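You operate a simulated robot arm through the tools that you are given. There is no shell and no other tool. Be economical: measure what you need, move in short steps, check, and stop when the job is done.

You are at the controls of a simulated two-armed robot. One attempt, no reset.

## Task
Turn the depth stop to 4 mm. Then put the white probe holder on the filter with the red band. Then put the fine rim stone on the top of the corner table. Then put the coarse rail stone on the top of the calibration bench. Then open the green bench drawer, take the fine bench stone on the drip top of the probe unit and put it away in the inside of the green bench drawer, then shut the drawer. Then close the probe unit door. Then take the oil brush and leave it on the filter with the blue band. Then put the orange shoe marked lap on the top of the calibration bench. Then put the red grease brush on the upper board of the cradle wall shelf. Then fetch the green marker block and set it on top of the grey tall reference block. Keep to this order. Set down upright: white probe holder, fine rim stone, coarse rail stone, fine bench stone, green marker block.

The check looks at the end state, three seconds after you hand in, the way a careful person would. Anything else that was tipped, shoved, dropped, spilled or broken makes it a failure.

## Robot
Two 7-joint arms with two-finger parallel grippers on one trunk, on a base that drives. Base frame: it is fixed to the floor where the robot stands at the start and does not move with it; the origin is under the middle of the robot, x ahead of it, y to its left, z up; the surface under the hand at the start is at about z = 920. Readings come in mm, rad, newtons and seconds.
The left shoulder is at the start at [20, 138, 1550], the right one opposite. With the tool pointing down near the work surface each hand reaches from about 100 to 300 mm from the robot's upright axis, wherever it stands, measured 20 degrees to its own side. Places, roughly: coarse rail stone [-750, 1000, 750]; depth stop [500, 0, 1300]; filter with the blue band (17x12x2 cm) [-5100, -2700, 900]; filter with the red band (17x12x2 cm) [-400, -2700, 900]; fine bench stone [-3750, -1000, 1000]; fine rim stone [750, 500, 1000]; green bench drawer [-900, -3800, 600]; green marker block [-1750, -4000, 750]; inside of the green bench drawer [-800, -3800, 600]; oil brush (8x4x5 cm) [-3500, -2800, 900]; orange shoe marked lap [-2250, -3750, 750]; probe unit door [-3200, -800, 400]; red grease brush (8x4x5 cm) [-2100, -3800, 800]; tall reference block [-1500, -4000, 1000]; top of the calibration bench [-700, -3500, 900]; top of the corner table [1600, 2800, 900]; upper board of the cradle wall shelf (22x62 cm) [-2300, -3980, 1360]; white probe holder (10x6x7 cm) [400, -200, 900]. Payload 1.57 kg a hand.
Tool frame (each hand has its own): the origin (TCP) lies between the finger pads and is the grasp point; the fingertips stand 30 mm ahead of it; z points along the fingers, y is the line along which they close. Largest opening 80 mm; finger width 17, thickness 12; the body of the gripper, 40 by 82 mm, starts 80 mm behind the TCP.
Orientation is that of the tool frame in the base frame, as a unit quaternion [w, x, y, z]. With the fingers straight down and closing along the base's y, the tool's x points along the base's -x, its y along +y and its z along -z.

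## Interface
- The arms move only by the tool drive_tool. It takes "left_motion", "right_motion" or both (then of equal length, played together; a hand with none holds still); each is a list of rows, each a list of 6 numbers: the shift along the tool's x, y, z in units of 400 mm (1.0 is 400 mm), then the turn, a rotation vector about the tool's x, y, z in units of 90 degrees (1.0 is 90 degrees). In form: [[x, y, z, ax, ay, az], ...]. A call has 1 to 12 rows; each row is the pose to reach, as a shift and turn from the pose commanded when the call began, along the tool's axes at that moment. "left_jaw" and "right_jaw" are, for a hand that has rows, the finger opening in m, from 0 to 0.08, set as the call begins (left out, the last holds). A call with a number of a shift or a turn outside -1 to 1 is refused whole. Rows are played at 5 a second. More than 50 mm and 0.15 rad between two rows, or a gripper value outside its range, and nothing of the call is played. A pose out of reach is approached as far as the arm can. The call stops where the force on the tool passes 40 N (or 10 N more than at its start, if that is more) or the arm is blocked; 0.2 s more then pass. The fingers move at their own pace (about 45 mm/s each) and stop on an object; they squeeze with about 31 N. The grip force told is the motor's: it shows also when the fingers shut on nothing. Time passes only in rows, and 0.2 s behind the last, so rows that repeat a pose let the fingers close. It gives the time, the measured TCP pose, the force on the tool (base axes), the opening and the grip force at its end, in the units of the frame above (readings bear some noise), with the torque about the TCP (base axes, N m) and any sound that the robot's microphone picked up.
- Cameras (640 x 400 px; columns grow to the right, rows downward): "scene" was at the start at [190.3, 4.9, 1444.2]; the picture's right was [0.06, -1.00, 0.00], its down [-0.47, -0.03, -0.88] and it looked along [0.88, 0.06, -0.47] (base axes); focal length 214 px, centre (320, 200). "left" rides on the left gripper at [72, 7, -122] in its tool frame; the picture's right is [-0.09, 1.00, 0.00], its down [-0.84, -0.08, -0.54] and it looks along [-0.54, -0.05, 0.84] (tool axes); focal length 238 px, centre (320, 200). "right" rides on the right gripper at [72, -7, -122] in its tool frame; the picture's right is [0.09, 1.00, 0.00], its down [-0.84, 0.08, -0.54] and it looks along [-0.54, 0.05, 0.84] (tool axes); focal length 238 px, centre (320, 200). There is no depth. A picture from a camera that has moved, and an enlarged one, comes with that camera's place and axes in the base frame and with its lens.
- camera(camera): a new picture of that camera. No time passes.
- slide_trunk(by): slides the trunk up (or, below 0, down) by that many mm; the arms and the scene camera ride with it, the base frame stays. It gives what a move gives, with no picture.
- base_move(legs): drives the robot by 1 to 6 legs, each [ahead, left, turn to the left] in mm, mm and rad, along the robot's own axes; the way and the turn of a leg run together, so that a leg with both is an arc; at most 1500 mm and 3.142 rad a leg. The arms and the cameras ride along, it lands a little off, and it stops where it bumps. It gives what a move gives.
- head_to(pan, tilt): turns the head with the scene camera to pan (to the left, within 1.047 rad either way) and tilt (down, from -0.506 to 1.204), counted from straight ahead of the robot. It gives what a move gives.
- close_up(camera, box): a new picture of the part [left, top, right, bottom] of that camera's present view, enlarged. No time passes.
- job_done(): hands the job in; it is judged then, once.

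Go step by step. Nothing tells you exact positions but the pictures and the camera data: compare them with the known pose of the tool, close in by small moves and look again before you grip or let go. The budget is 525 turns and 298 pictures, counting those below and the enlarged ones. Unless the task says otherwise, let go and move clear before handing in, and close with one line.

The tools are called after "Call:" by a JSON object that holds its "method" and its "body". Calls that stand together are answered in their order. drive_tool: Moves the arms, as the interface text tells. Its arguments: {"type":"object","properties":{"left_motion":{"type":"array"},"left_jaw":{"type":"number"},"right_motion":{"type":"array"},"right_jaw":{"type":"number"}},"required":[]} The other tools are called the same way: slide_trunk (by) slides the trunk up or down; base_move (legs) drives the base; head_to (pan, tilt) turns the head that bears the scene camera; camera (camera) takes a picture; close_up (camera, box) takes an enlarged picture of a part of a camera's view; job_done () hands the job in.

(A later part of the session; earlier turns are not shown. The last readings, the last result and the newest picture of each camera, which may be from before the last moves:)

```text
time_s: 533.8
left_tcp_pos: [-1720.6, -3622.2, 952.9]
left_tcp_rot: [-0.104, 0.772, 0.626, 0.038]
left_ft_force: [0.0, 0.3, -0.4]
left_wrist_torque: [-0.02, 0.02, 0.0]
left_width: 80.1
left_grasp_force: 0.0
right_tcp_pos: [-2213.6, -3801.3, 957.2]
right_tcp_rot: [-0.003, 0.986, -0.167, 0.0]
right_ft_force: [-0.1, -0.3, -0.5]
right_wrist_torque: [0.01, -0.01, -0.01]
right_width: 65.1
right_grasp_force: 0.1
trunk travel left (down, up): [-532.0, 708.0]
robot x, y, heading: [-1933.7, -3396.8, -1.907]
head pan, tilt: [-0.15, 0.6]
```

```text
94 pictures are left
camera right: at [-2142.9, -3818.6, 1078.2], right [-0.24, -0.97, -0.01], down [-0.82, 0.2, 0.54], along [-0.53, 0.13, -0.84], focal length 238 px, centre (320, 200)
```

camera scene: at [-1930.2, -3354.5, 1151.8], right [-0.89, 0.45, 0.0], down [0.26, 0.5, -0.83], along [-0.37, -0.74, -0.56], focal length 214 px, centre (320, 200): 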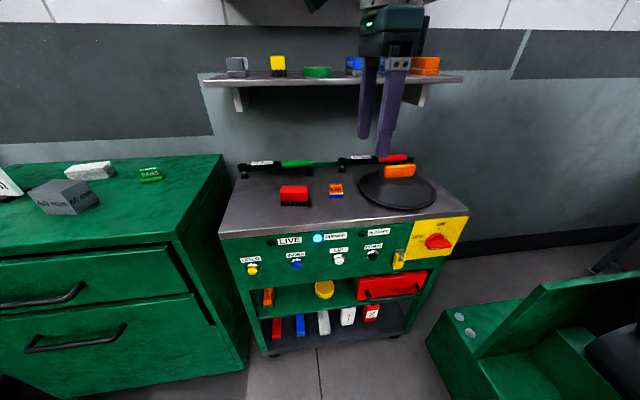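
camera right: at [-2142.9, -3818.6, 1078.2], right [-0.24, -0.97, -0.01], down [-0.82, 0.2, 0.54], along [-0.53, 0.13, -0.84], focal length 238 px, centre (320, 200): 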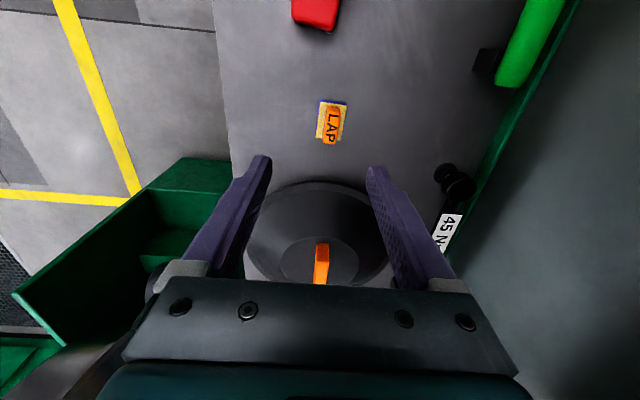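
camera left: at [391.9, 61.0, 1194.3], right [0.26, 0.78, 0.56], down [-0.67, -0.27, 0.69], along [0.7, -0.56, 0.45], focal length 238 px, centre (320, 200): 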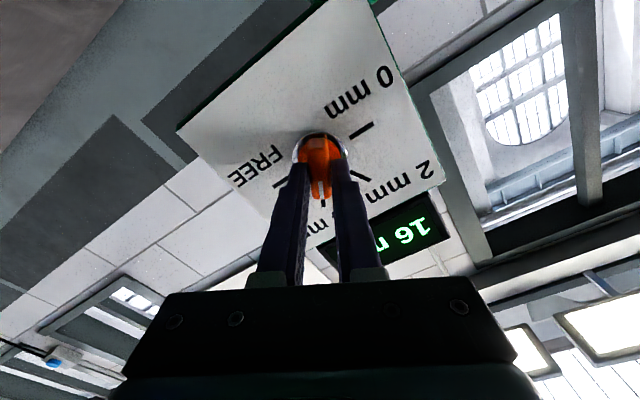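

Call:
{"method": "drive_tool", "body": {"right_motion": [[0.006, 0.016, 0.08, 0, 0, 0], [0.012, 0.032, 0.16, 0, 0, 0], [0.012, 0.032, 0.22, 0, 0, 0]], "right_jaw": 0.05}}

Call:
{"method": "camera", "body": {"camera": "right"}}

Call:
{"method": "close_up", "body": {"camera": "scene", "box": [260, 150, 460, 300]}}

```text
time_s: 534.6
left_tcp_pos: [-1720.0, -3622.4, 953.1]
left_tcp_rot: [-0.104, 0.771, 0.627, 0.038]
left_ft_force: [0.2, 0.1, -0.2]
left_wrist_torque: [0.01, 0.0, 0.02]
left_width: 80.1
left_grasp_force: 0.1
right_tcp_pos: [-2208.0, -3797.2, 874.6]
right_tcp_rot: [-0.003, 0.986, -0.167, -0.002]
right_ft_force: [-0.2, 0.0, 0.1]
right_wrist_torque: [-0.01, -0.01, 0.03]
right_width: 50.0
right_grasp_force: 0.1
right hand out of reach, approached as far as the arm can: row 1, 2, 3
trunk travel left (down, up): [-532.0, 708.0]
robot x, y, heading: [-1933.7, -3393.8, -1.91]
head pan, tilt: [-0.15, 0.6]
```

```text
93 pictures are left
camera right: at [-2137.5, -3815.4, 994.3], right [-0.24, -0.97, 0.0], down [-0.82, 0.2, 0.54], along [-0.53, 0.13, -0.84], focal length 238 px, centre (320, 200)
```

right: 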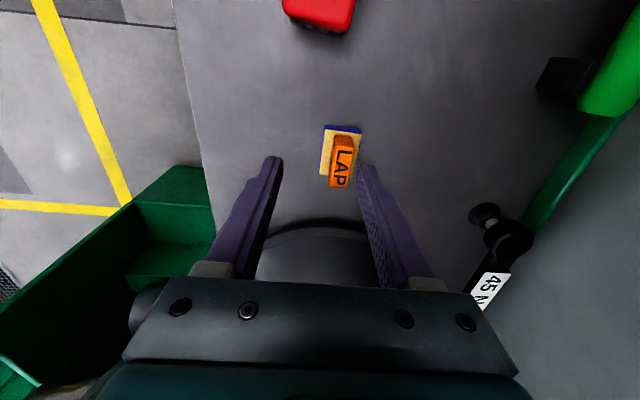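

```text
2.67 times, centred on (360, 225) of scene
camera zoom: at [-2008.2, -3567.8, 1041.7], right [-0.89, 0.46, 0.0], down [0.26, 0.5, -0.83], along [-0.38, -0.73, -0.56], focal length 572 px, centre (213, 133)
```

zoom: 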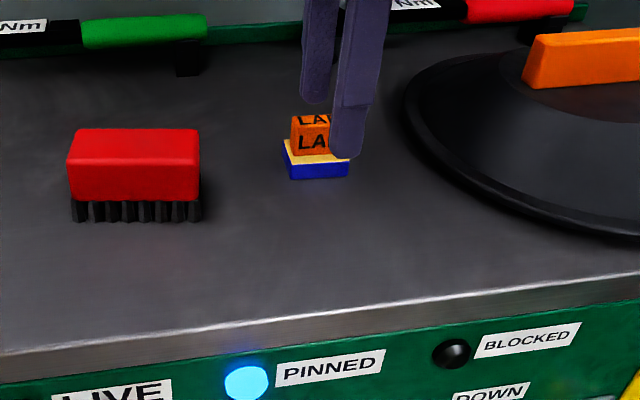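

Call:
{"method": "base_move", "body": {"legs": [[22, 0, 0]]}}

Call:
{"method": "drive_tool", "body": {"right_motion": [[0.01, 0, 0.03, 0, 0, 0], [0.01, 0, 0.06, 0, 0, 0]]}}

Call:
{"method": "camera", "body": {"camera": "right"}}

Call:
{"method": "close_up", "body": {"camera": "scene", "box": [260, 150, 460, 300]}}

```text
time_s: 535.4
left_tcp_pos: [-1727.1, -3643.9, 953.4]
left_tcp_rot: [-0.104, 0.771, 0.627, 0.038]
left_ft_force: [0.1, -0.2, -0.4]
left_wrist_torque: [0.02, 0.0, -0.01]
left_width: 80.2
left_grasp_force: 0.1
right_tcp_pos: [-2213.8, -3817.5, 873.5]
right_tcp_rot: [-0.003, 0.986, -0.167, -0.001]
right_ft_force: [0.5, -0.5, 1.1]
right_wrist_torque: [0.01, 0.01, 0.0]
right_width: 49.9
right_grasp_force: 0.0
trunk travel left (down, up): [-532.0, 708.0]
robot x, y, heading: [-1940.9, -3417.4, -1.906]
head pan, tilt: [-0.15, 0.6]
```

```text
time_s: 536.0
left_tcp_pos: [-1728.7, -3641.6, 952.9]
left_tcp_rot: [-0.104, 0.771, 0.627, 0.039]
left_ft_force: [-0.8, -0.2, 0.5]
left_wrist_torque: [0.0, 0.01, -0.04]
left_width: 79.9
left_grasp_force: 0.0
right_tcp_pos: [-2211.0, -3812.0, 848.9]
right_tcp_rot: [-0.002, 0.986, -0.167, 0.0]
right_ft_force: [0.0, -0.5, -0.3]
right_wrist_torque: [-0.02, 0.0, -0.03]
right_width: 50.0
right_grasp_force: 0.0
right hand out of reach, approached as far as the arm can: row 1, 2
trunk travel left (down, up): [-532.0, 708.0]
robot x, y, heading: [-1939.8, -3415.8, -1.902]
head pan, tilt: [-0.15, 0.6]
```

```text
91 pictures are left
camera right: at [-2141.3, -3830.3, 970.8], right [-0.24, -0.97, -0.01], down [-0.82, 0.2, 0.54], along [-0.53, 0.14, -0.84], focal length 238 px, centre (320, 200)
```

right: 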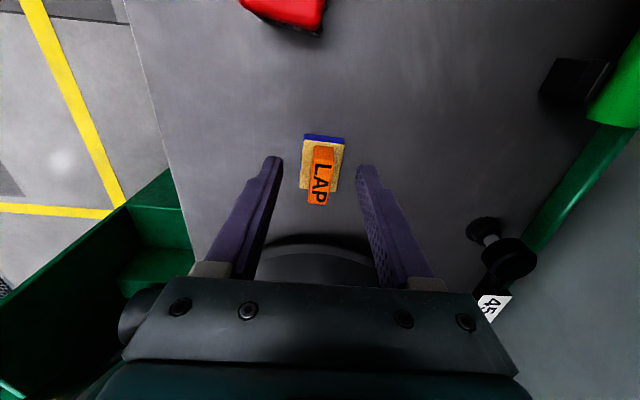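

```text
2.67 times, centred on (360, 225) of scene
camera zoom: at [-2015.2, -3588.0, 1041.7], right [-0.89, 0.46, 0.0], down [0.26, 0.5, -0.83], along [-0.38, -0.73, -0.56], focal length 572 px, centre (213, 133)
```

zoom: 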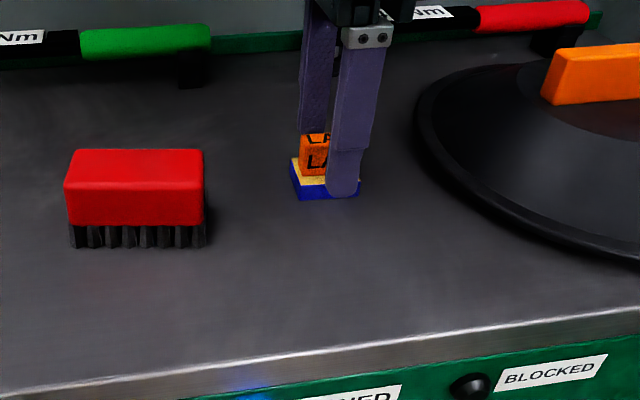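

Call:
{"method": "slide_trunk", "body": {"by": -20}}

Call:
{"method": "close_up", "body": {"camera": "scene", "box": [280, 150, 440, 270]}}

```text
time_s: 536.7
left_tcp_pos: [-1727.0, -3642.5, 933.7]
left_tcp_rot: [-0.104, 0.772, 0.626, 0.038]
left_ft_force: [0.1, 0.2, 0.4]
left_wrist_torque: [-0.02, 0.01, 0.03]
left_width: 80.1
left_grasp_force: 0.1
right_tcp_pos: [-2212.5, -3811.4, 829.0]
right_tcp_rot: [-0.002, 0.986, -0.166, 0.0]
right_ft_force: [0.1, -0.1, 1.5]
right_wrist_torque: [-0.03, 0.03, 0.01]
right_width: 49.6
right_grasp_force: 0.1
trunk travel left (down, up): [-512.0, 728.0]
robot x, y, heading: [-1940.6, -3415.3, -1.905]
head pan, tilt: [-0.15, 0.6]
```

```text
3.33 times, centred on (360, 210) of scene
camera zoom: at [-2015.2, -3588.0, 1021.6], right [-0.89, 0.46, 0.0], down [0.26, 0.5, -0.83], along [-0.38, -0.73, -0.56], focal length 715 px, centre (187, 167)
```

zoom: 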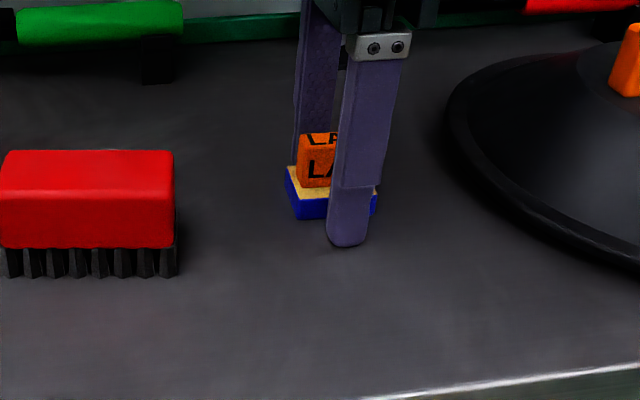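

Call:
{"method": "drive_tool", "body": {"right_motion": [[0.012, 0, 0, 0, 0, 0], [0.012, 0, 0, 0, 0, 0], [0.012, 0, 0, 0, 0, 0], [0.012, 0, 0, 0, 0, 0], [0.012, 0, 0, 0, 0, 0]], "right_jaw": 0.0}}

Call:
{"method": "close_up", "body": {"camera": "scene", "box": [280, 150, 440, 270]}}

```text
time_s: 537.9
left_tcp_pos: [-1728.4, -3642.3, 932.9]
left_tcp_rot: [-0.104, 0.772, 0.626, 0.038]
left_ft_force: [0.2, -0.8, 0.7]
left_wrist_torque: [-0.02, -0.01, -0.02]
left_width: 79.9
left_grasp_force: 0.0
right_tcp_pos: [-2207.4, -3813.7, 829.9]
right_tcp_rot: [-0.003, 0.986, -0.167, 0.0]
right_ft_force: [-1.0, -0.8, 2.3]
right_wrist_torque: [-0.08, 0.07, 0.0]
right_width: 28.7
right_grasp_force: 30.4
trunk travel left (down, up): [-512.0, 728.0]
robot x, y, heading: [-1941.0, -3416.0, -1.911]
head pan, tilt: [-0.15, 0.6]
```

```text
3.33 times, centred on (360, 210) of scene
camera zoom: at [-2015.5, -3588.4, 1021.8], right [-0.89, 0.46, 0.0], down [0.26, 0.5, -0.83], along [-0.38, -0.73, -0.56], focal length 715 px, centre (187, 167)
```

zoom: 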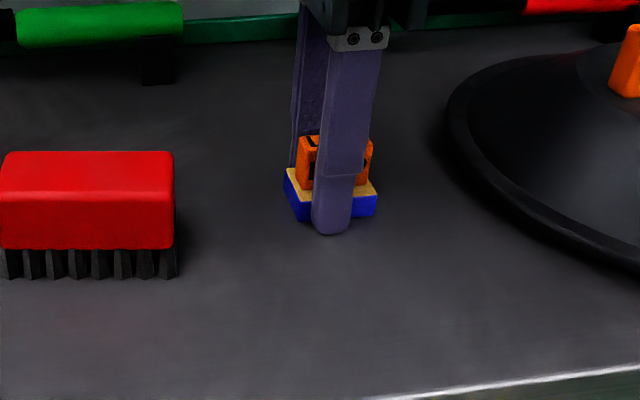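

Shoe gripped. I lift, back off, and carry it to the calibration bench.

Call:
{"method": "slide_trunk", "body": {"by": 230}}

Call:
{"method": "base_move", "body": {"legs": [[-300, 0, 0], [0, 0, 1.571], [400, 106, 0]]}}

Call:
{"method": "head_to", "body": {"pan": -0.1, "tilt": 0.5}}

Call:
{"method": "camera", "body": {"camera": "scene"}}

Call:
{"method": "camera", "body": {"camera": "right"}}

```text
time_s: 540.3
left_tcp_pos: [-1727.5, -3641.6, 1164.5]
left_tcp_rot: [-0.104, 0.772, 0.626, 0.038]
left_ft_force: [-0.4, 0.0, -0.2]
left_wrist_torque: [0.0, 0.0, -0.01]
left_width: 80.1
left_grasp_force: 0.0
right_tcp_pos: [-2208.0, -3812.3, 1059.6]
right_tcp_rot: [-0.003, 0.986, -0.167, 0.0]
right_ft_force: [0.8, 0.4, -0.3]
right_wrist_torque: [0.0, -0.01, 0.01]
right_width: 28.9
right_grasp_force: 31.0
trunk travel left (down, up): [-742.0, 498.0]
robot x, y, heading: [-1940.5, -3416.5, -1.906]
head pan, tilt: [-0.15, 0.6]
```

```text
time_s: 548.3
left_tcp_pos: [-1187.5, -2983.3, 1162.8]
left_tcp_rot: [-0.101, 0.125, 0.986, -0.044]
left_ft_force: [-0.3, 0.3, 0.2]
left_wrist_torque: [0.02, -0.01, -0.02]
left_width: 79.9
left_grasp_force: 0.0
right_tcp_pos: [-1037.7, -3471.1, 1060.7]
right_tcp_rot: [-0.002, 0.828, 0.561, -0.003]
right_ft_force: [0.0, -0.2, -0.7]
right_wrist_torque: [-0.01, 0.02, -0.02]
right_width: 28.7
right_grasp_force: 31.3
trunk travel left (down, up): [-742.0, 498.0]
robot x, y, heading: [-1422.1, -3189.5, -0.374]
head pan, tilt: [-0.15, 0.6]
```

```text
time_s: 549.0
left_tcp_pos: [-1186.2, -2983.9, 1164.0]
left_tcp_rot: [-0.101, 0.124, 0.986, -0.043]
left_ft_force: [0.0, 0.1, 0.0]
left_wrist_torque: [0.03, 0.04, -0.01]
left_width: 79.7
left_grasp_force: 0.0
right_tcp_pos: [-1037.8, -3470.0, 1060.2]
right_tcp_rot: [-0.001, 0.828, 0.561, -0.002]
right_ft_force: [0.2, -0.6, -1.0]
right_wrist_torque: [0.0, 0.0, -0.02]
right_width: 28.8
right_grasp_force: 30.5
trunk travel left (down, up): [-742.0, 498.0]
robot x, y, heading: [-1426.2, -3187.5, -0.379]
head pan, tilt: [-0.099, 0.499]
```

```text
87 pictures are left
camera scene: at [-1250.9, -3266.3, 1260.7], right [-0.46, -0.89, 0.0], down [-0.43, 0.22, -0.88], along [0.78, -0.4, -0.48], focal length 214 px, centre (320, 200)
```

scene: 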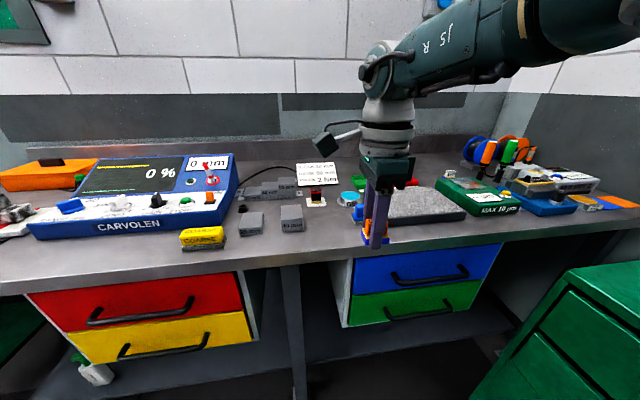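

```text
86 pictures are left
camera right: at [-1016.2, -3401.9, 1180.3], right [0.96, -0.28, -0.01], down [-0.24, -0.81, 0.54], along [-0.16, -0.52, -0.84], focal length 238 px, centre (320, 200)
```

right: 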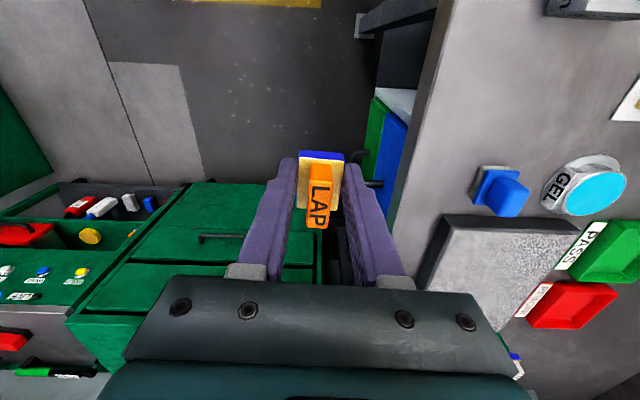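

Call:
{"method": "base_move", "body": {"legs": [[180, 55, 0]]}}

Call:
{"method": "camera", "body": {"camera": "right"}}

Call:
{"method": "camera", "body": {"camera": "scene"}}

```text
time_s: 550.5
left_tcp_pos: [-1001.5, -2996.1, 1164.5]
left_tcp_rot: [-0.101, 0.123, 0.986, -0.043]
left_ft_force: [-0.9, -0.6, 0.5]
left_wrist_torque: [-0.02, -0.04, 0.01]
left_width: 79.8
left_grasp_force: 0.1
right_tcp_pos: [-852.6, -3483.0, 1058.4]
right_tcp_rot: [-0.001, 0.827, 0.562, -0.001]
right_ft_force: [0.1, -0.3, 0.5]
right_wrist_torque: [0.0, 0.01, 0.01]
right_width: 28.9
right_grasp_force: 31.2
trunk travel left (down, up): [-742.0, 498.0]
robot x, y, heading: [-1238.8, -3198.7, -0.376]
head pan, tilt: [-0.099, 0.499]
```

```text
85 pictures are left
camera right: at [-830.4, -3414.4, 1180.2], right [0.96, -0.28, -0.01], down [-0.23, -0.81, 0.54], along [-0.16, -0.52, -0.84], focal length 238 px, centre (320, 200)
```

right: 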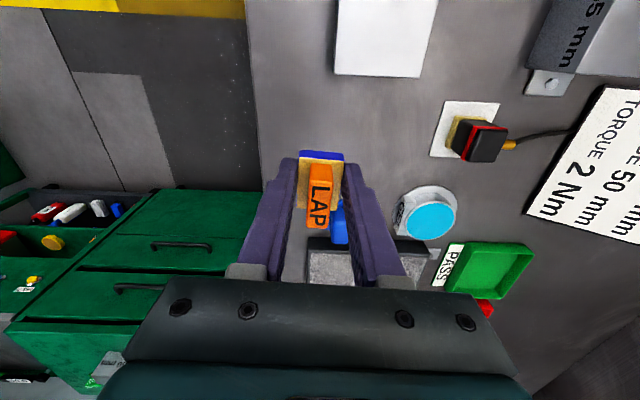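

```text
84 pictures are left
camera scene: at [-1065.3, -3279.4, 1260.8], right [-0.46, -0.89, 0.0], down [-0.43, 0.22, -0.88], along [0.78, -0.4, -0.48], focal length 214 px, centre (320, 200)
```

scene: 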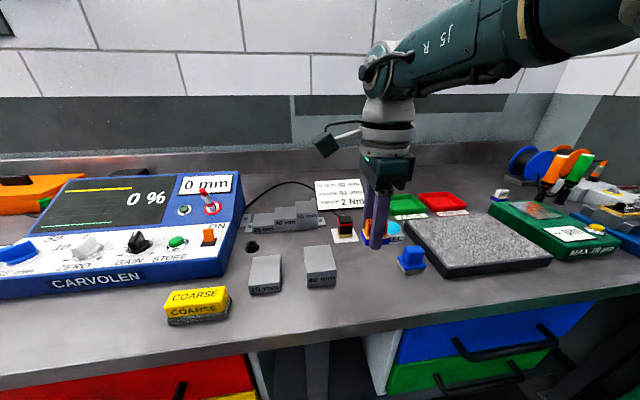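

Call:
{"method": "slide_trunk", "body": {"by": -85}}

Call:
{"method": "camera", "body": {"camera": "right"}}

Call:
{"method": "drive_tool", "body": {"right_motion": [[0, 0, 0.012, 0, 0, 0], [0, 0, 0.024, 0, 0, 0]]}}

```text
time_s: 551.7
left_tcp_pos: [-1002.1, -2996.9, 1078.4]
left_tcp_rot: [-0.101, 0.124, 0.986, -0.044]
left_ft_force: [-0.2, 0.1, 0.4]
left_wrist_torque: [0.01, 0.0, 0.0]
left_width: 79.8
left_grasp_force: 0.1
right_tcp_pos: [-851.6, -3485.0, 973.4]
right_tcp_rot: [-0.002, 0.827, 0.562, -0.001]
right_ft_force: [0.1, 0.0, 0.5]
right_wrist_torque: [0.01, 0.01, 0.02]
right_width: 28.9
right_grasp_force: 30.9
trunk travel left (down, up): [-657.0, 583.0]
robot x, y, heading: [-1240.7, -3198.6, -0.375]
head pan, tilt: [-0.099, 0.499]
```

```text
83 pictures are left
camera right: at [-830.3, -3414.4, 1095.2], right [0.96, -0.28, -0.01], down [-0.23, -0.81, 0.54], along [-0.16, -0.52, -0.84], focal length 238 px, centre (320, 200)
```

right: 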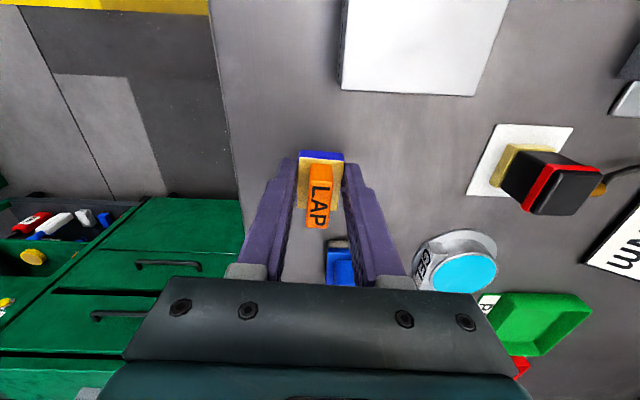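

```text
time_s: 552.3
left_tcp_pos: [-1003.7, -2996.6, 1077.5]
left_tcp_rot: [-0.102, 0.125, 0.986, -0.043]
left_ft_force: [0.0, -0.1, 0.6]
left_wrist_torque: [-0.03, 0.01, 0.01]
left_width: 80.0
left_grasp_force: 0.0
right_tcp_pos: [-852.6, -3481.6, 964.6]
right_tcp_rot: [-0.001, 0.828, 0.561, -0.002]
right_ft_force: [0.0, -0.1, -1.0]
right_wrist_torque: [-0.01, 0.03, 0.0]
right_width: 28.8
right_grasp_force: 31.2
trunk travel left (down, up): [-657.0, 583.0]
robot x, y, heading: [-1240.4, -3199.6, -0.374]
head pan, tilt: [-0.099, 0.499]
```

Call:
{"method": "drive_tool", "body": {"right_motion": [[0, 0, 0.01, 0, 0, 0], [0, 0, 0.02, 0, 0, 0]]}}

Call:
{"method": "drive_tool", "body": {"right_motion": [[0, 0, 0.01, 0, 0, 0], [0, 0, 0.02, 0, 0, 0]]}}

Call:
{"method": "close_up", "body": {"camera": "scene", "box": [300, 180, 440, 310]}}

```text
time_s: 552.9
left_tcp_pos: [-1002.3, -2996.3, 1079.5]
left_tcp_rot: [-0.101, 0.124, 0.986, -0.043]
left_ft_force: [0.6, -0.2, 0.1]
left_wrist_torque: [0.03, 0.01, 0.02]
left_width: 80.2
left_grasp_force: 0.0
right_tcp_pos: [-856.2, -3483.1, 956.7]
right_tcp_rot: [-0.001, 0.827, 0.562, -0.002]
right_ft_force: [-0.6, 0.4, -0.8]
right_wrist_torque: [0.02, 0.02, 0.01]
right_width: 28.7
right_grasp_force: 30.9
right hand out of reach, approached as far as the arm can: row 2
trunk travel left (down, up): [-657.0, 583.0]
robot x, y, heading: [-1237.8, -3200.7, -0.376]
head pan, tilt: [-0.099, 0.499]
```

```text
time_s: 553.5
left_tcp_pos: [-1001.5, -2997.1, 1079.0]
left_tcp_rot: [-0.101, 0.124, 0.986, -0.044]
left_ft_force: [-0.1, 0.4, 0.5]
left_wrist_torque: [0.0, -0.04, 0.04]
left_width: 80.1
left_grasp_force: 0.1
right_tcp_pos: [-857.6, -3482.6, 949.8]
right_tcp_rot: [-0.001, 0.828, 0.561, -0.002]
right_ft_force: [-5.1, 3.3, 20.8]
right_wrist_torque: [-0.06, -0.09, -0.04]
right_width: 28.8
right_grasp_force: 31.4
trunk travel left (down, up): [-657.0, 583.0]
robot x, y, heading: [-1239.2, -3202.4, -0.376]
head pan, tilt: [-0.099, 0.499]
```

```text
3.08 times, centred on (370, 245) of scene
camera zoom: at [-1064.9, -3279.8, 1176.4], right [-0.46, -0.89, 0.0], down [-0.43, 0.22, -0.88], along [0.78, -0.4, -0.48], focal length 660 px, centre (166, 62)
```

zoom: 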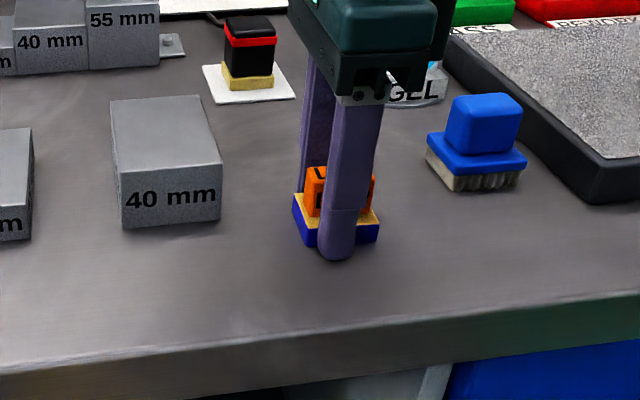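

Contact. Release and lift.

Call:
{"method": "drive_tool", "body": {"right_motion": [[0, 0, -0.005, 0, 0, 0], [0, 0, -0.005, 0, 0, 0], [0, 0, -0.005, 0, 0, 0], [0, 0, -0.05, 0, 0, 0], [0, 0, -0.15, 0, 0, 0], [0, 0, -0.25, 0, 0, 0]], "right_jaw": 0.05}}

Call:
{"method": "close_up", "body": {"camera": "scene", "box": [220, 150, 480, 330]}}

```text
time_s: 554.9
left_tcp_pos: [-1001.4, -2996.4, 1078.2]
left_tcp_rot: [-0.101, 0.123, 0.986, -0.044]
left_ft_force: [0.5, 0.3, -0.9]
left_wrist_torque: [-0.03, 0.0, 0.0]
left_width: 80.2
left_grasp_force: 0.0
right_tcp_pos: [-843.5, -3485.1, 1047.5]
right_tcp_rot: [-0.002, 0.828, 0.561, -0.003]
right_ft_force: [0.3, -0.2, 0.1]
right_wrist_torque: [0.0, -0.02, 0.03]
right_width: 50.2
right_grasp_force: 0.1
right hand out of reach, approached as far as the arm can: row 5, 6
trunk travel left (down, up): [-657.0, 583.0]
robot x, y, heading: [-1238.7, -3201.2, -0.371]
head pan, tilt: [-0.099, 0.499]
```

```text
2.22 times, centred on (350, 240) of scene
camera zoom: at [-1065.2, -3279.4, 1175.7], right [-0.46, -0.89, 0.0], down [-0.43, 0.22, -0.88], along [0.78, -0.4, -0.48], focal length 477 px, centre (253, 111)
```

zoom: 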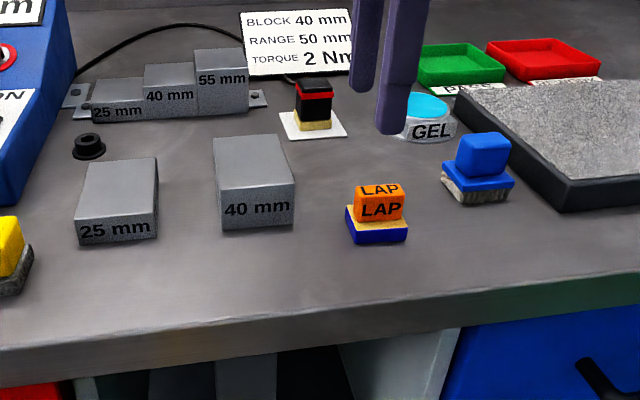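

The LAP shoe is on the bench. Next I fetch the red grease brush from the cart.

Call:
{"method": "base_move", "body": {"legs": [[-470, 0, 0], [0, 0, -1.53], [330, 0, 0]]}}

Call:
{"method": "head_to", "body": {"pan": -0.15, "tilt": 0.6}}

Call:
{"method": "camera", "body": {"camera": "scene"}}

Call:
{"method": "camera", "body": {"camera": "right"}}

```text
time_s: 563.1
left_tcp_pos: [-1555.6, -3562.3, 1078.7]
left_tcp_rot: [-0.105, 0.768, 0.631, 0.038]
left_ft_force: [0.5, -0.5, 0.0]
left_wrist_torque: [0.0, -0.03, 0.02]
left_width: 79.8
left_grasp_force: 0.0
right_tcp_pos: [-2034.3, -3747.3, 1047.5]
right_tcp_rot: [-0.003, 0.987, -0.161, 0.0]
right_ft_force: [-0.3, 0.6, 0.2]
right_wrist_torque: [-0.01, 0.02, 0.0]
right_width: 50.1
right_grasp_force: 0.0
trunk travel left (down, up): [-657.0, 583.0]
robot x, y, heading: [-1768.8, -3336.6, -1.892]
head pan, tilt: [-0.099, 0.499]
```

```text
time_s: 563.8
left_tcp_pos: [-1554.0, -3561.9, 1079.1]
left_tcp_rot: [-0.104, 0.768, 0.631, 0.038]
left_ft_force: [0.8, 0.9, 0.1]
left_wrist_torque: [0.0, 0.02, 0.02]
left_width: 79.9
left_grasp_force: 0.1
right_tcp_pos: [-2033.9, -3747.7, 1048.4]
right_tcp_rot: [-0.004, 0.987, -0.162, -0.001]
right_ft_force: [0.9, 0.3, 0.1]
right_wrist_torque: [-0.02, 0.01, 0.01]
right_width: 49.9
right_grasp_force: 0.0
trunk travel left (down, up): [-657.0, 583.0]
robot x, y, heading: [-1768.7, -3339.0, -1.895]
head pan, tilt: [-0.15, 0.6]
```

```text
80 pictures are left
camera scene: at [-1843.5, -3511.4, 1166.7], right [-0.89, 0.45, 0.0], down [0.26, 0.5, -0.83], along [-0.38, -0.74, -0.56], focal length 214 px, centre (320, 200)
```

scene: 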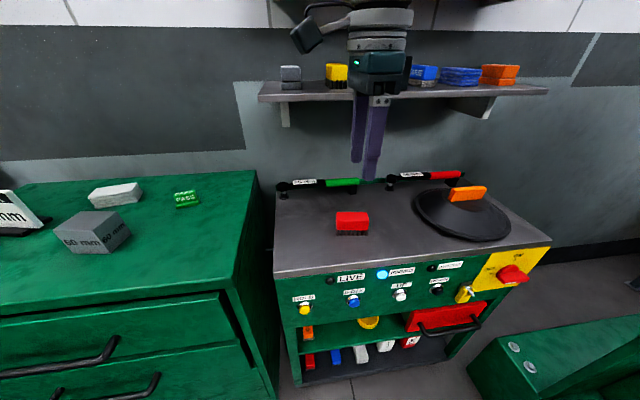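

```text
79 pictures are left
camera right: at [-1964.0, -3764.6, 1168.1], right [-0.23, -0.97, -0.01], down [-0.82, 0.19, 0.54], along [-0.53, 0.13, -0.84], focal length 238 px, centre (320, 200)
```

right: 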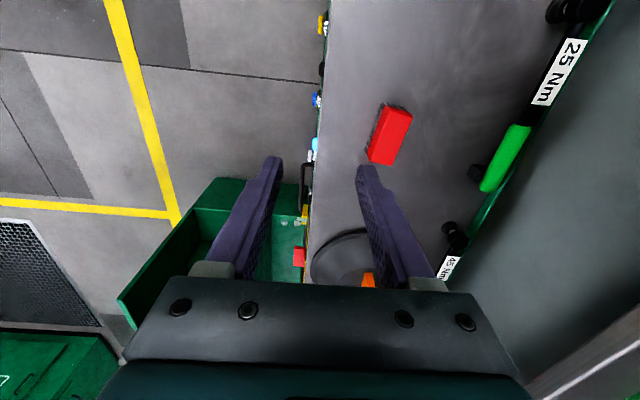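

Call:
{"method": "base_move", "body": {"legs": [[102, -26, 0]]}}

Call:
{"method": "slide_trunk", "body": {"by": -140}}

Call:
{"method": "camera", "body": {"camera": "right"}}

```text
time_s: 565.0
left_tcp_pos: [-1611.4, -3647.9, 1078.6]
left_tcp_rot: [-0.103, 0.768, 0.63, 0.038]
left_ft_force: [0.0, -0.3, 0.3]
left_wrist_torque: [0.02, 0.02, -0.03]
left_width: 80.1
left_grasp_force: 0.0
right_tcp_pos: [-2089.8, -3833.2, 1047.7]
right_tcp_rot: [-0.003, 0.987, -0.162, -0.001]
right_ft_force: [-0.3, 0.2, 0.3]
right_wrist_torque: [0.02, -0.01, -0.02]
right_width: 50.0
right_grasp_force: 0.1
trunk travel left (down, up): [-657.0, 583.0]
robot x, y, heading: [-1824.0, -3424.3, -1.893]
head pan, tilt: [-0.15, 0.6]
```

```text
time_s: 566.6
left_tcp_pos: [-1610.8, -3648.2, 939.1]
left_tcp_rot: [-0.103, 0.767, 0.632, 0.038]
left_ft_force: [0.0, -0.2, -0.4]
left_wrist_torque: [0.01, -0.03, 0.0]
left_width: 80.2
left_grasp_force: 0.1
right_tcp_pos: [-2089.9, -3833.8, 908.3]
right_tcp_rot: [-0.003, 0.987, -0.162, 0.0]
right_ft_force: [0.0, 0.4, -0.2]
right_wrist_torque: [-0.03, 0.0, -0.01]
right_width: 50.0
right_grasp_force: 0.1
trunk travel left (down, up): [-517.0, 723.0]
robot x, y, heading: [-1828.2, -3422.8, -1.893]
head pan, tilt: [-0.15, 0.6]
```

```text
78 pictures are left
camera right: at [-2020.0, -3851.1, 1028.0], right [-0.23, -0.97, -0.01], down [-0.82, 0.19, 0.54], along [-0.53, 0.13, -0.84], focal length 238 px, centre (320, 200)
```

right: 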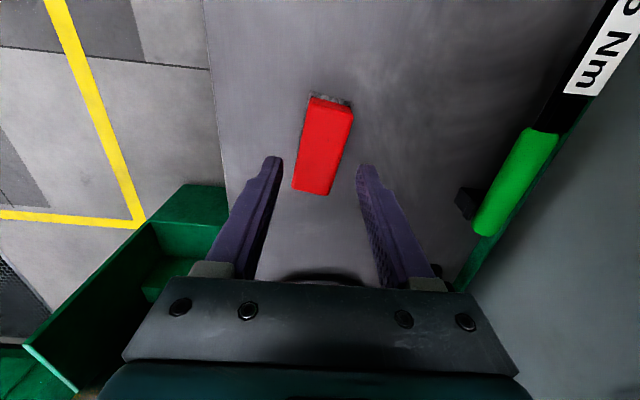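

Call:
{"method": "drive_tool", "body": {"right_motion": [[0.006, 0.002, 0, 0, 0, 0.04], [0.012, 0.004, 0, 0, 0, 0.075]], "right_jaw": 0.065}}

Call:
{"method": "slide_trunk", "body": {"by": -66}}

Call:
{"method": "camera", "body": {"camera": "right"}}

Call:
{"method": "close_up", "body": {"camera": "scene", "box": [280, 150, 460, 300]}}

```text
time_s: 567.2
left_tcp_pos: [-1611.4, -3649.8, 938.6]
left_tcp_rot: [-0.103, 0.768, 0.63, 0.038]
left_ft_force: [0.3, -0.6, 0.0]
left_wrist_torque: [0.04, 0.0, 0.02]
left_width: 80.1
left_grasp_force: 0.0
right_tcp_pos: [-2086.9, -3836.0, 908.1]
right_tcp_rot: [-0.004, 0.976, -0.22, 0.0]
right_ft_force: [-0.3, 0.4, 0.8]
right_wrist_torque: [0.01, 0.02, 0.0]
right_width: 64.9
right_grasp_force: 0.1
trunk travel left (down, up): [-517.0, 723.0]
robot x, y, heading: [-1826.4, -3422.4, -1.888]
head pan, tilt: [-0.15, 0.6]
```

```text
time_s: 568.3
left_tcp_pos: [-1611.3, -3647.9, 871.8]
left_tcp_rot: [-0.104, 0.768, 0.631, 0.037]
left_ft_force: [0.0, 0.2, 0.4]
left_wrist_torque: [-0.01, 0.05, 0.01]
left_width: 79.9
left_grasp_force: 0.0
right_tcp_pos: [-2086.4, -3835.9, 840.9]
right_tcp_rot: [-0.002, 0.976, -0.219, -0.001]
right_ft_force: [0.0, 0.1, 0.2]
right_wrist_torque: [0.0, 0.03, 0.02]
right_width: 65.2
right_grasp_force: 0.1
trunk travel left (down, up): [-451.0, 789.0]
robot x, y, heading: [-1827.9, -3419.8, -1.897]
head pan, tilt: [-0.15, 0.6]
```

```text
77 pictures are left
camera right: at [-2018.2, -3861.9, 961.6], right [-0.34, -0.94, -0.01], down [-0.79, 0.28, 0.54], along [-0.51, 0.19, -0.84], focal length 238 px, centre (320, 200)
```

right: 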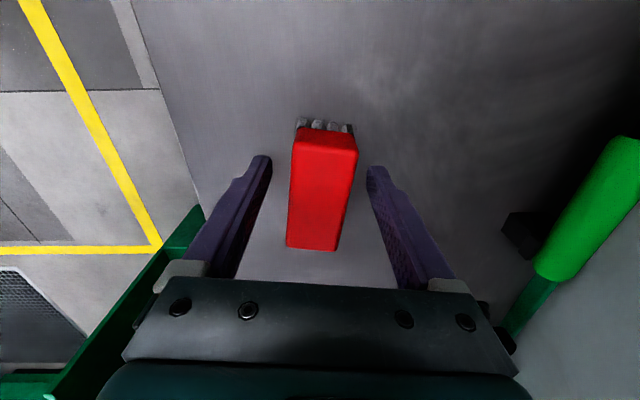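

```text
2.67 times, centred on (370, 225) of scene
camera zoom: at [-1899.7, -3597.8, 960.7], right [-0.89, 0.45, 0.0], down [0.26, 0.5, -0.83], along [-0.37, -0.74, -0.56], focal length 572 px, centre (187, 133)
```

zoom: 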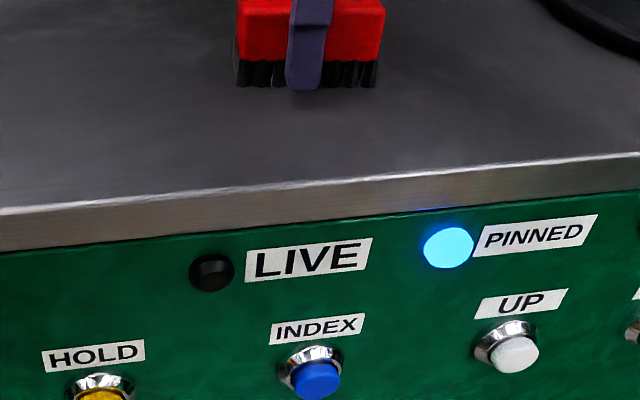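

Call:
{"method": "drive_tool", "body": {"right_motion": [[0, 0, 0, 0, 0, 0], [0, 0, 0, 0, 0, 0], [0, 0, 0, 0, 0, 0], [0, 0, 0, 0, 0, 0]], "right_jaw": 0.0}}

Call:
{"method": "slide_trunk", "body": {"by": 150}}

Call:
{"method": "camera", "body": {"camera": "right"}}

```text
time_s: 569.3
left_tcp_pos: [-1610.7, -3649.2, 873.1]
left_tcp_rot: [-0.103, 0.768, 0.631, 0.038]
left_ft_force: [-0.8, 0.6, -1.0]
left_wrist_torque: [-0.01, -0.03, 0.04]
left_width: 79.9
left_grasp_force: 0.1
right_tcp_pos: [-2086.5, -3834.9, 841.6]
right_tcp_rot: [-0.003, 0.976, -0.219, -0.001]
right_ft_force: [0.6, 0.1, -0.1]
right_wrist_torque: [0.0, -0.02, 0.0]
right_width: 39.3
right_grasp_force: 31.1
trunk travel left (down, up): [-451.0, 789.0]
robot x, y, heading: [-1828.9, -3422.5, -1.89]
head pan, tilt: [-0.15, 0.6]
```

```text
time_s: 571.0
left_tcp_pos: [-1610.7, -3648.2, 1023.0]
left_tcp_rot: [-0.104, 0.768, 0.631, 0.038]
left_ft_force: [0.6, 0.4, -0.4]
left_wrist_torque: [0.01, 0.02, 0.03]
left_width: 80.0
left_grasp_force: 0.0
right_tcp_pos: [-2085.5, -3836.1, 990.8]
right_tcp_rot: [-0.004, 0.976, -0.219, -0.001]
right_ft_force: [0.2, -0.4, -1.0]
right_wrist_torque: [-0.01, 0.03, 0.0]
right_width: 38.9
right_grasp_force: 31.3
trunk travel left (down, up): [-601.0, 639.0]
robot x, y, heading: [-1823.7, -3424.5, -1.889]
head pan, tilt: [-0.15, 0.6]
```

```text
75 pictures are left
camera right: at [-2018.2, -3861.7, 1111.4], right [-0.34, -0.94, -0.01], down [-0.79, 0.28, 0.54], along [-0.51, 0.19, -0.84], focal length 238 px, centre (320, 200)
```

right: 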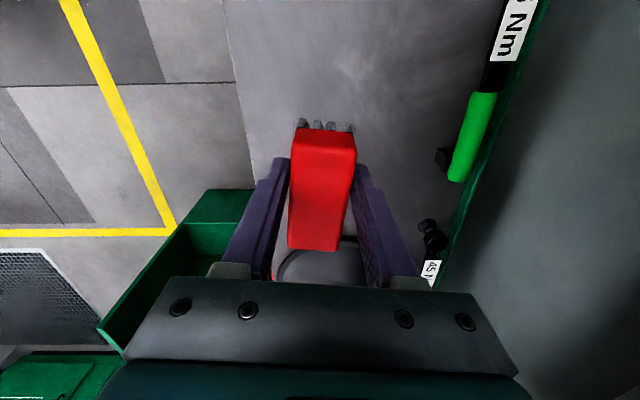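

Call:
{"method": "base_move", "body": {"legs": [[-250, -250, -0.015]]}}

Call:
{"method": "slide_trunk", "body": {"by": 400}}

Call:
{"method": "slide_trunk", "body": {"by": 100}}

Call:
{"method": "head_to", "body": {"pan": -0.15, "tilt": 0.4}}

Call:
{"method": "camera", "body": {"camera": "scene"}}

```text
time_s: 573.3
left_tcp_pos: [-1769.4, -3337.2, 1021.9]
left_tcp_rot: [-0.102, 0.778, 0.618, 0.04]
left_ft_force: [-0.1, 0.8, -0.1]
left_wrist_torque: [0.02, 0.01, 0.03]
left_width: 79.7
left_grasp_force: 0.1
right_tcp_pos: [-2250.9, -3510.0, 991.7]
right_tcp_rot: [-0.003, 0.972, -0.235, -0.001]
right_ft_force: [0.5, 0.1, -0.6]
right_wrist_torque: [-0.04, 0.01, -0.01]
right_width: 39.2
right_grasp_force: 30.2
trunk travel left (down, up): [-601.0, 639.0]
robot x, y, heading: [-1977.9, -3109.0, -1.925]
head pan, tilt: [-0.15, 0.6]
```

```text
time_s: 577.1
left_tcp_pos: [-1770.2, -3338.2, 1421.7]
left_tcp_rot: [-0.103, 0.778, 0.618, 0.04]
left_ft_force: [0.7, 0.6, -0.4]
left_wrist_torque: [0.03, -0.02, 0.01]
left_width: 79.9
left_grasp_force: 0.0
right_tcp_pos: [-2251.1, -3509.3, 1389.8]
right_tcp_rot: [-0.003, 0.972, -0.235, -0.001]
right_ft_force: [-0.6, -0.2, -0.8]
right_wrist_torque: [0.02, -0.01, 0.0]
right_width: 39.1
right_grasp_force: 30.7
trunk travel left (down, up): [-1001.0, 239.0]
robot x, y, heading: [-1976.7, -3104.5, -1.926]
head pan, tilt: [-0.15, 0.6]
```

```text
time_s: 578.5
left_tcp_pos: [-1769.4, -3337.5, 1523.2]
left_tcp_rot: [-0.102, 0.779, 0.618, 0.04]
left_ft_force: [0.7, -0.5, -0.1]
left_wrist_torque: [0.01, 0.03, 0.01]
left_width: 79.9
left_grasp_force: 0.0
right_tcp_pos: [-2250.6, -3510.3, 1491.1]
right_tcp_rot: [-0.004, 0.972, -0.235, -0.001]
right_ft_force: [0.1, -0.3, -1.6]
right_wrist_torque: [0.01, -0.01, 0.05]
right_width: 39.0
right_grasp_force: 31.0
trunk travel left (down, up): [-1101.0, 139.0]
robot x, y, heading: [-1975.9, -3105.1, -1.926]
head pan, tilt: [-0.15, 0.6]
```

```text
time_s: 579.2
left_tcp_pos: [-1769.7, -3337.5, 1522.1]
left_tcp_rot: [-0.104, 0.778, 0.618, 0.04]
left_ft_force: [-0.6, 0.2, 0.3]
left_wrist_torque: [-0.02, 0.0, 0.0]
left_width: 80.1
left_grasp_force: 0.0
right_tcp_pos: [-2251.4, -3508.1, 1491.8]
right_tcp_rot: [-0.004, 0.972, -0.235, -0.002]
right_ft_force: [0.1, 0.1, -0.8]
right_wrist_torque: [0.0, 0.0, 0.01]
right_width: 39.3
right_grasp_force: 31.0
trunk travel left (down, up): [-1101.0, 139.0]
robot x, y, heading: [-1978.5, -3103.5, -1.923]
head pan, tilt: [-0.15, 0.4]
```

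```text
74 pictures are left
camera scene: at [-2058.7, -3281.3, 1628.8], right [-0.88, 0.48, 0.0], down [0.19, 0.34, -0.92], along [-0.44, -0.81, -0.39], focal length 214 px, centre (320, 200)
```

scene: 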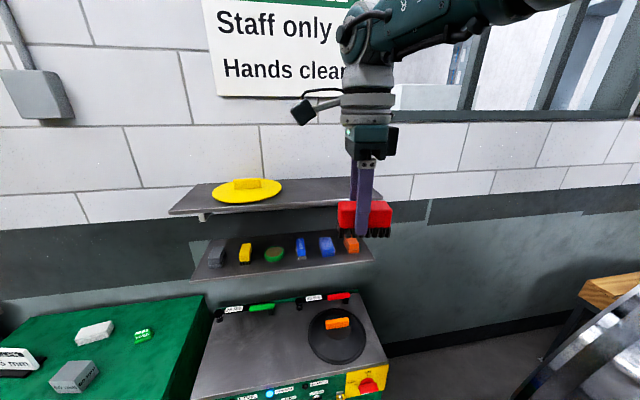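

I now see the upper board: front edge along about -4345, z about 1360, with the yellow disc on its left half. I move the brush over the free right half.

Call:
{"method": "base_move", "body": {"legs": [[200, -30, 0.02], [150, 0, 0]]}}

Call:
{"method": "camera", "body": {"camera": "right"}}

Call:
{"method": "camera", "body": {"camera": "scene"}}

```text
time_s: 581.8
left_tcp_pos: [-1907.8, -3650.0, 1523.4]
left_tcp_rot: [-0.103, 0.772, 0.626, 0.039]
left_ft_force: [0.7, -0.2, -0.4]
left_wrist_torque: [-0.01, 0.01, -0.01]
left_width: 80.2
left_grasp_force: 0.0
right_tcp_pos: [-2385.5, -3831.2, 1491.3]
right_tcp_rot: [-0.004, 0.974, -0.225, 0.0]
right_ft_force: [-0.6, -0.6, -0.6]
right_wrist_torque: [0.01, 0.02, 0.01]
right_width: 39.2
right_grasp_force: 31.0
trunk travel left (down, up): [-1101.0, 139.0]
robot x, y, heading: [-2121.7, -3421.1, -1.909]
head pan, tilt: [-0.15, 0.4]
```

```text
73 pictures are left
camera right: at [-2317.6, -3858.0, 1611.5], right [-0.35, -0.94, -0.01], down [-0.79, 0.29, 0.54], along [-0.51, 0.2, -0.84], focal length 238 px, centre (320, 200)
```

right: 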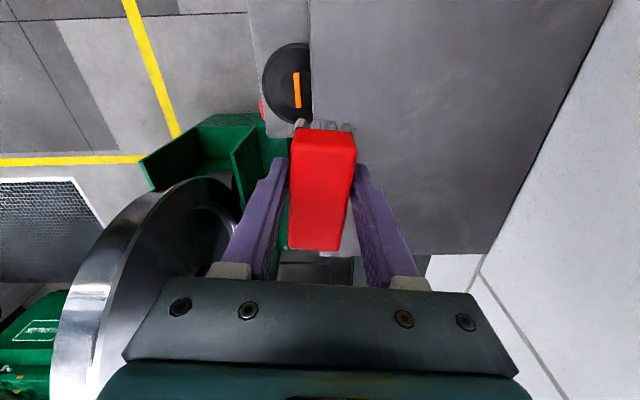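

```text
72 pictures are left
camera scene: at [-2198.0, -3599.2, 1628.9], right [-0.89, 0.46, 0.0], down [0.18, 0.34, -0.92], along [-0.43, -0.82, -0.39], focal length 214 px, centre (320, 200)
```

scene: 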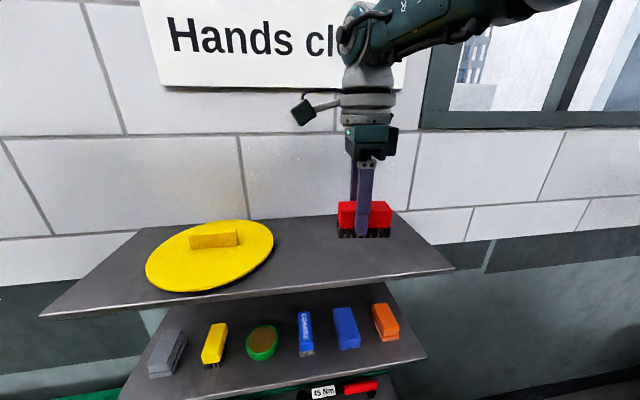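

Call:
{"method": "drive_tool", "body": {"right_motion": [[0, 0.06, 0, 0, 0, 0], [0, 0.12, 0, 0, 0, 0]]}}

Call:
{"method": "base_move", "body": {"legs": [[40, 0, 0]]}}

Call:
{"method": "camera", "body": {"camera": "right"}}

```text
time_s: 582.4
left_tcp_pos: [-1908.5, -3649.8, 1522.6]
left_tcp_rot: [-0.104, 0.772, 0.626, 0.039]
left_ft_force: [-1.1, 0.0, -0.2]
left_wrist_torque: [0.01, -0.01, 0.03]
left_width: 80.0
left_grasp_force: 0.1
right_tcp_pos: [-2396.8, -3827.3, 1490.9]
right_tcp_rot: [-0.004, 0.974, -0.225, -0.002]
right_ft_force: [0.4, -0.3, 0.3]
right_wrist_torque: [-0.03, -0.02, -0.01]
right_width: 39.1
right_grasp_force: 31.5
right hand out of reach, approached as far as the arm can: row 1, 2
trunk travel left (down, up): [-1101.0, 139.0]
robot x, y, heading: [-2121.4, -3420.8, -1.908]
head pan, tilt: [-0.15, 0.4]
```

```text
time_s: 583.2
left_tcp_pos: [-1921.4, -3686.8, 1521.1]
left_tcp_rot: [-0.102, 0.771, 0.627, 0.039]
left_ft_force: [1.3, 0.5, -0.4]
left_wrist_torque: [-0.01, 0.02, -0.05]
left_width: 79.8
left_grasp_force: 0.0
right_tcp_pos: [-2409.7, -3866.7, 1490.6]
right_tcp_rot: [-0.004, 0.975, -0.224, -0.001]
right_ft_force: [-0.8, 0.9, -0.9]
right_wrist_torque: [0.03, -0.03, 0.03]
right_width: 39.3
right_grasp_force: 30.4
trunk travel left (down, up): [-1101.0, 139.0]
robot x, y, heading: [-2135.7, -3463.8, -1.908]
head pan, tilt: [-0.15, 0.4]
```

```text
71 pictures are left
camera right: at [-2342.2, -3893.1, 1611.5], right [-0.35, -0.94, -0.01], down [-0.79, 0.29, 0.54], along [-0.51, 0.2, -0.84], focal length 238 px, centre (320, 200)
```

right: 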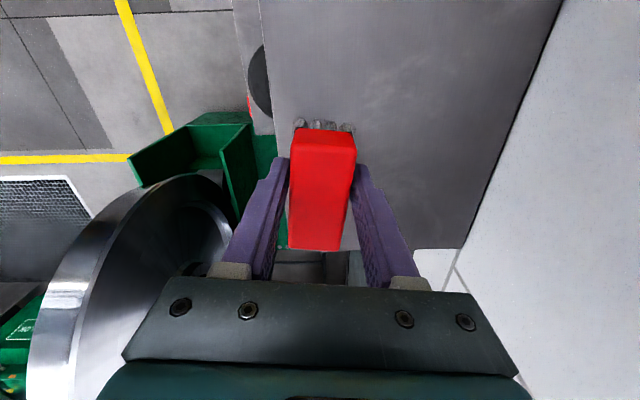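

Call:
{"method": "base_move", "body": {"legs": [[25, 0, 0]]}}

Call:
{"method": "slide_trunk", "body": {"by": -55}}

Call:
{"method": "camera", "body": {"camera": "scene"}}

Call:
{"method": "camera", "body": {"camera": "right"}}

```text
time_s: 584.0
left_tcp_pos: [-1928.0, -3712.4, 1523.3]
left_tcp_rot: [-0.103, 0.772, 0.627, 0.038]
left_ft_force: [0.3, -0.5, 0.5]
left_wrist_torque: [-0.04, -0.03, -0.02]
left_width: 80.1
left_grasp_force: 0.1
right_tcp_pos: [-2418.6, -3891.0, 1491.4]
right_tcp_rot: [-0.003, 0.975, -0.224, -0.001]
right_ft_force: [-1.0, -0.2, -0.5]
right_wrist_torque: [0.01, 0.01, -0.03]
right_width: 39.2
right_grasp_force: 30.7
trunk travel left (down, up): [-1101.0, 139.0]
robot x, y, heading: [-2144.8, -3484.5, -1.903]
head pan, tilt: [-0.15, 0.4]
```

```text
time_s: 585.0
left_tcp_pos: [-1929.1, -3712.3, 1466.7]
left_tcp_rot: [-0.103, 0.771, 0.627, 0.039]
left_ft_force: [0.4, 0.7, -0.8]
left_wrist_torque: [0.0, -0.01, 0.03]
left_width: 80.0
left_grasp_force: 0.0
right_tcp_pos: [-2417.9, -3890.1, 1435.7]
right_tcp_rot: [-0.003, 0.975, -0.224, -0.001]
right_ft_force: [-0.1, 0.2, -0.8]
right_wrist_torque: [-0.01, -0.04, 0.01]
right_width: 39.1
right_grasp_force: 30.9
trunk travel left (down, up): [-1046.0, 194.0]
robot x, y, heading: [-2143.7, -3485.7, -1.899]
head pan, tilt: [-0.15, 0.4]
```

```text
70 pictures are left
camera scene: at [-2219.3, -3661.7, 1573.9], right [-0.89, 0.46, 0.0], down [0.18, 0.34, -0.92], along [-0.43, -0.82, -0.39], focal length 214 px, centre (320, 200)
```

scene: 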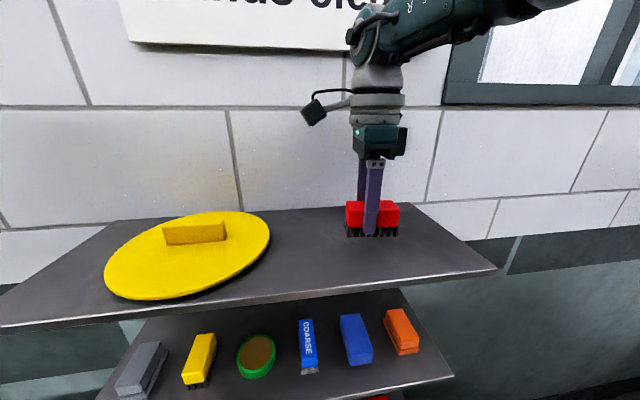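

```text
69 pictures are left
camera right: at [-2350.6, -3917.6, 1556.5], right [-0.35, -0.94, -0.01], down [-0.79, 0.29, 0.54], along [-0.51, 0.2, -0.84], focal length 238 px, centre (320, 200)
```

right: 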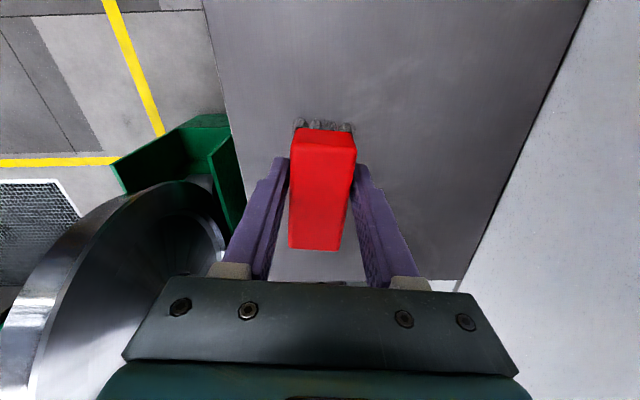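

Call:
{"method": "slide_trunk", "body": {"by": -15}}

Call:
{"method": "drive_tool", "body": {"right_motion": [[0, 0, 0.01, 0, 0, 0], [0, 0, 0.02, 0, 0, 0], [0, 0, 0.03, 0, 0, 0]]}}

Call:
{"method": "close_up", "body": {"camera": "scene", "box": [300, 160, 460, 290]}}

```text
time_s: 585.6
left_tcp_pos: [-1929.3, -3711.4, 1452.4]
left_tcp_rot: [-0.104, 0.771, 0.627, 0.038]
left_ft_force: [1.1, -1.6, -0.3]
left_wrist_torque: [0.03, -0.02, 0.01]
left_width: 79.9
left_grasp_force: 0.0
right_tcp_pos: [-2418.5, -3890.3, 1421.8]
right_tcp_rot: [-0.003, 0.974, -0.225, -0.001]
right_ft_force: [-0.2, 0.1, -1.5]
right_wrist_torque: [0.0, -0.02, 0.06]
right_width: 39.1
right_grasp_force: 30.9
trunk travel left (down, up): [-1031.0, 209.0]
robot x, y, heading: [-2143.3, -3483.4, -1.902]
head pan, tilt: [-0.15, 0.4]
```

```text
time_s: 586.4
left_tcp_pos: [-1928.9, -3711.1, 1452.4]
left_tcp_rot: [-0.103, 0.771, 0.627, 0.039]
left_ft_force: [-0.3, 0.2, -0.3]
left_wrist_torque: [0.01, 0.0, -0.04]
left_width: 80.1
left_grasp_force: 0.0
right_tcp_pos: [-2418.4, -3890.6, 1408.8]
right_tcp_rot: [-0.004, 0.975, -0.223, -0.001]
right_ft_force: [-0.5, 0.7, 0.2]
right_wrist_torque: [-0.02, -0.03, 0.03]
right_width: 39.1
right_grasp_force: 30.6
trunk travel left (down, up): [-1031.0, 209.0]
robot x, y, heading: [-2145.1, -3483.9, -1.904]
head pan, tilt: [-0.15, 0.4]
```

```text
3.08 times, centred on (380, 225) of scene
camera zoom: at [-2219.3, -3661.7, 1558.9], right [-0.89, 0.46, 0.0], down [0.18, 0.34, -0.92], along [-0.43, -0.82, -0.39], focal length 660 px, centre (135, 123)
```

zoom: 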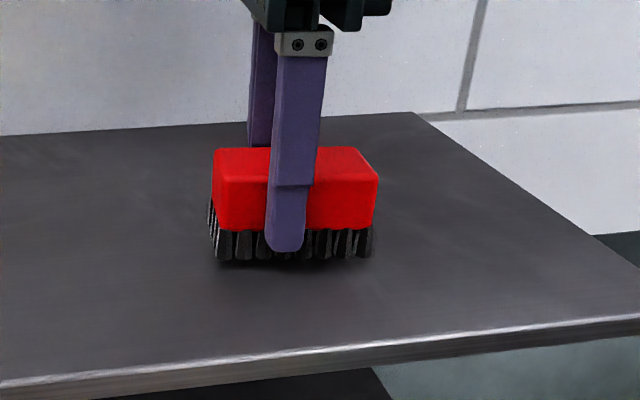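

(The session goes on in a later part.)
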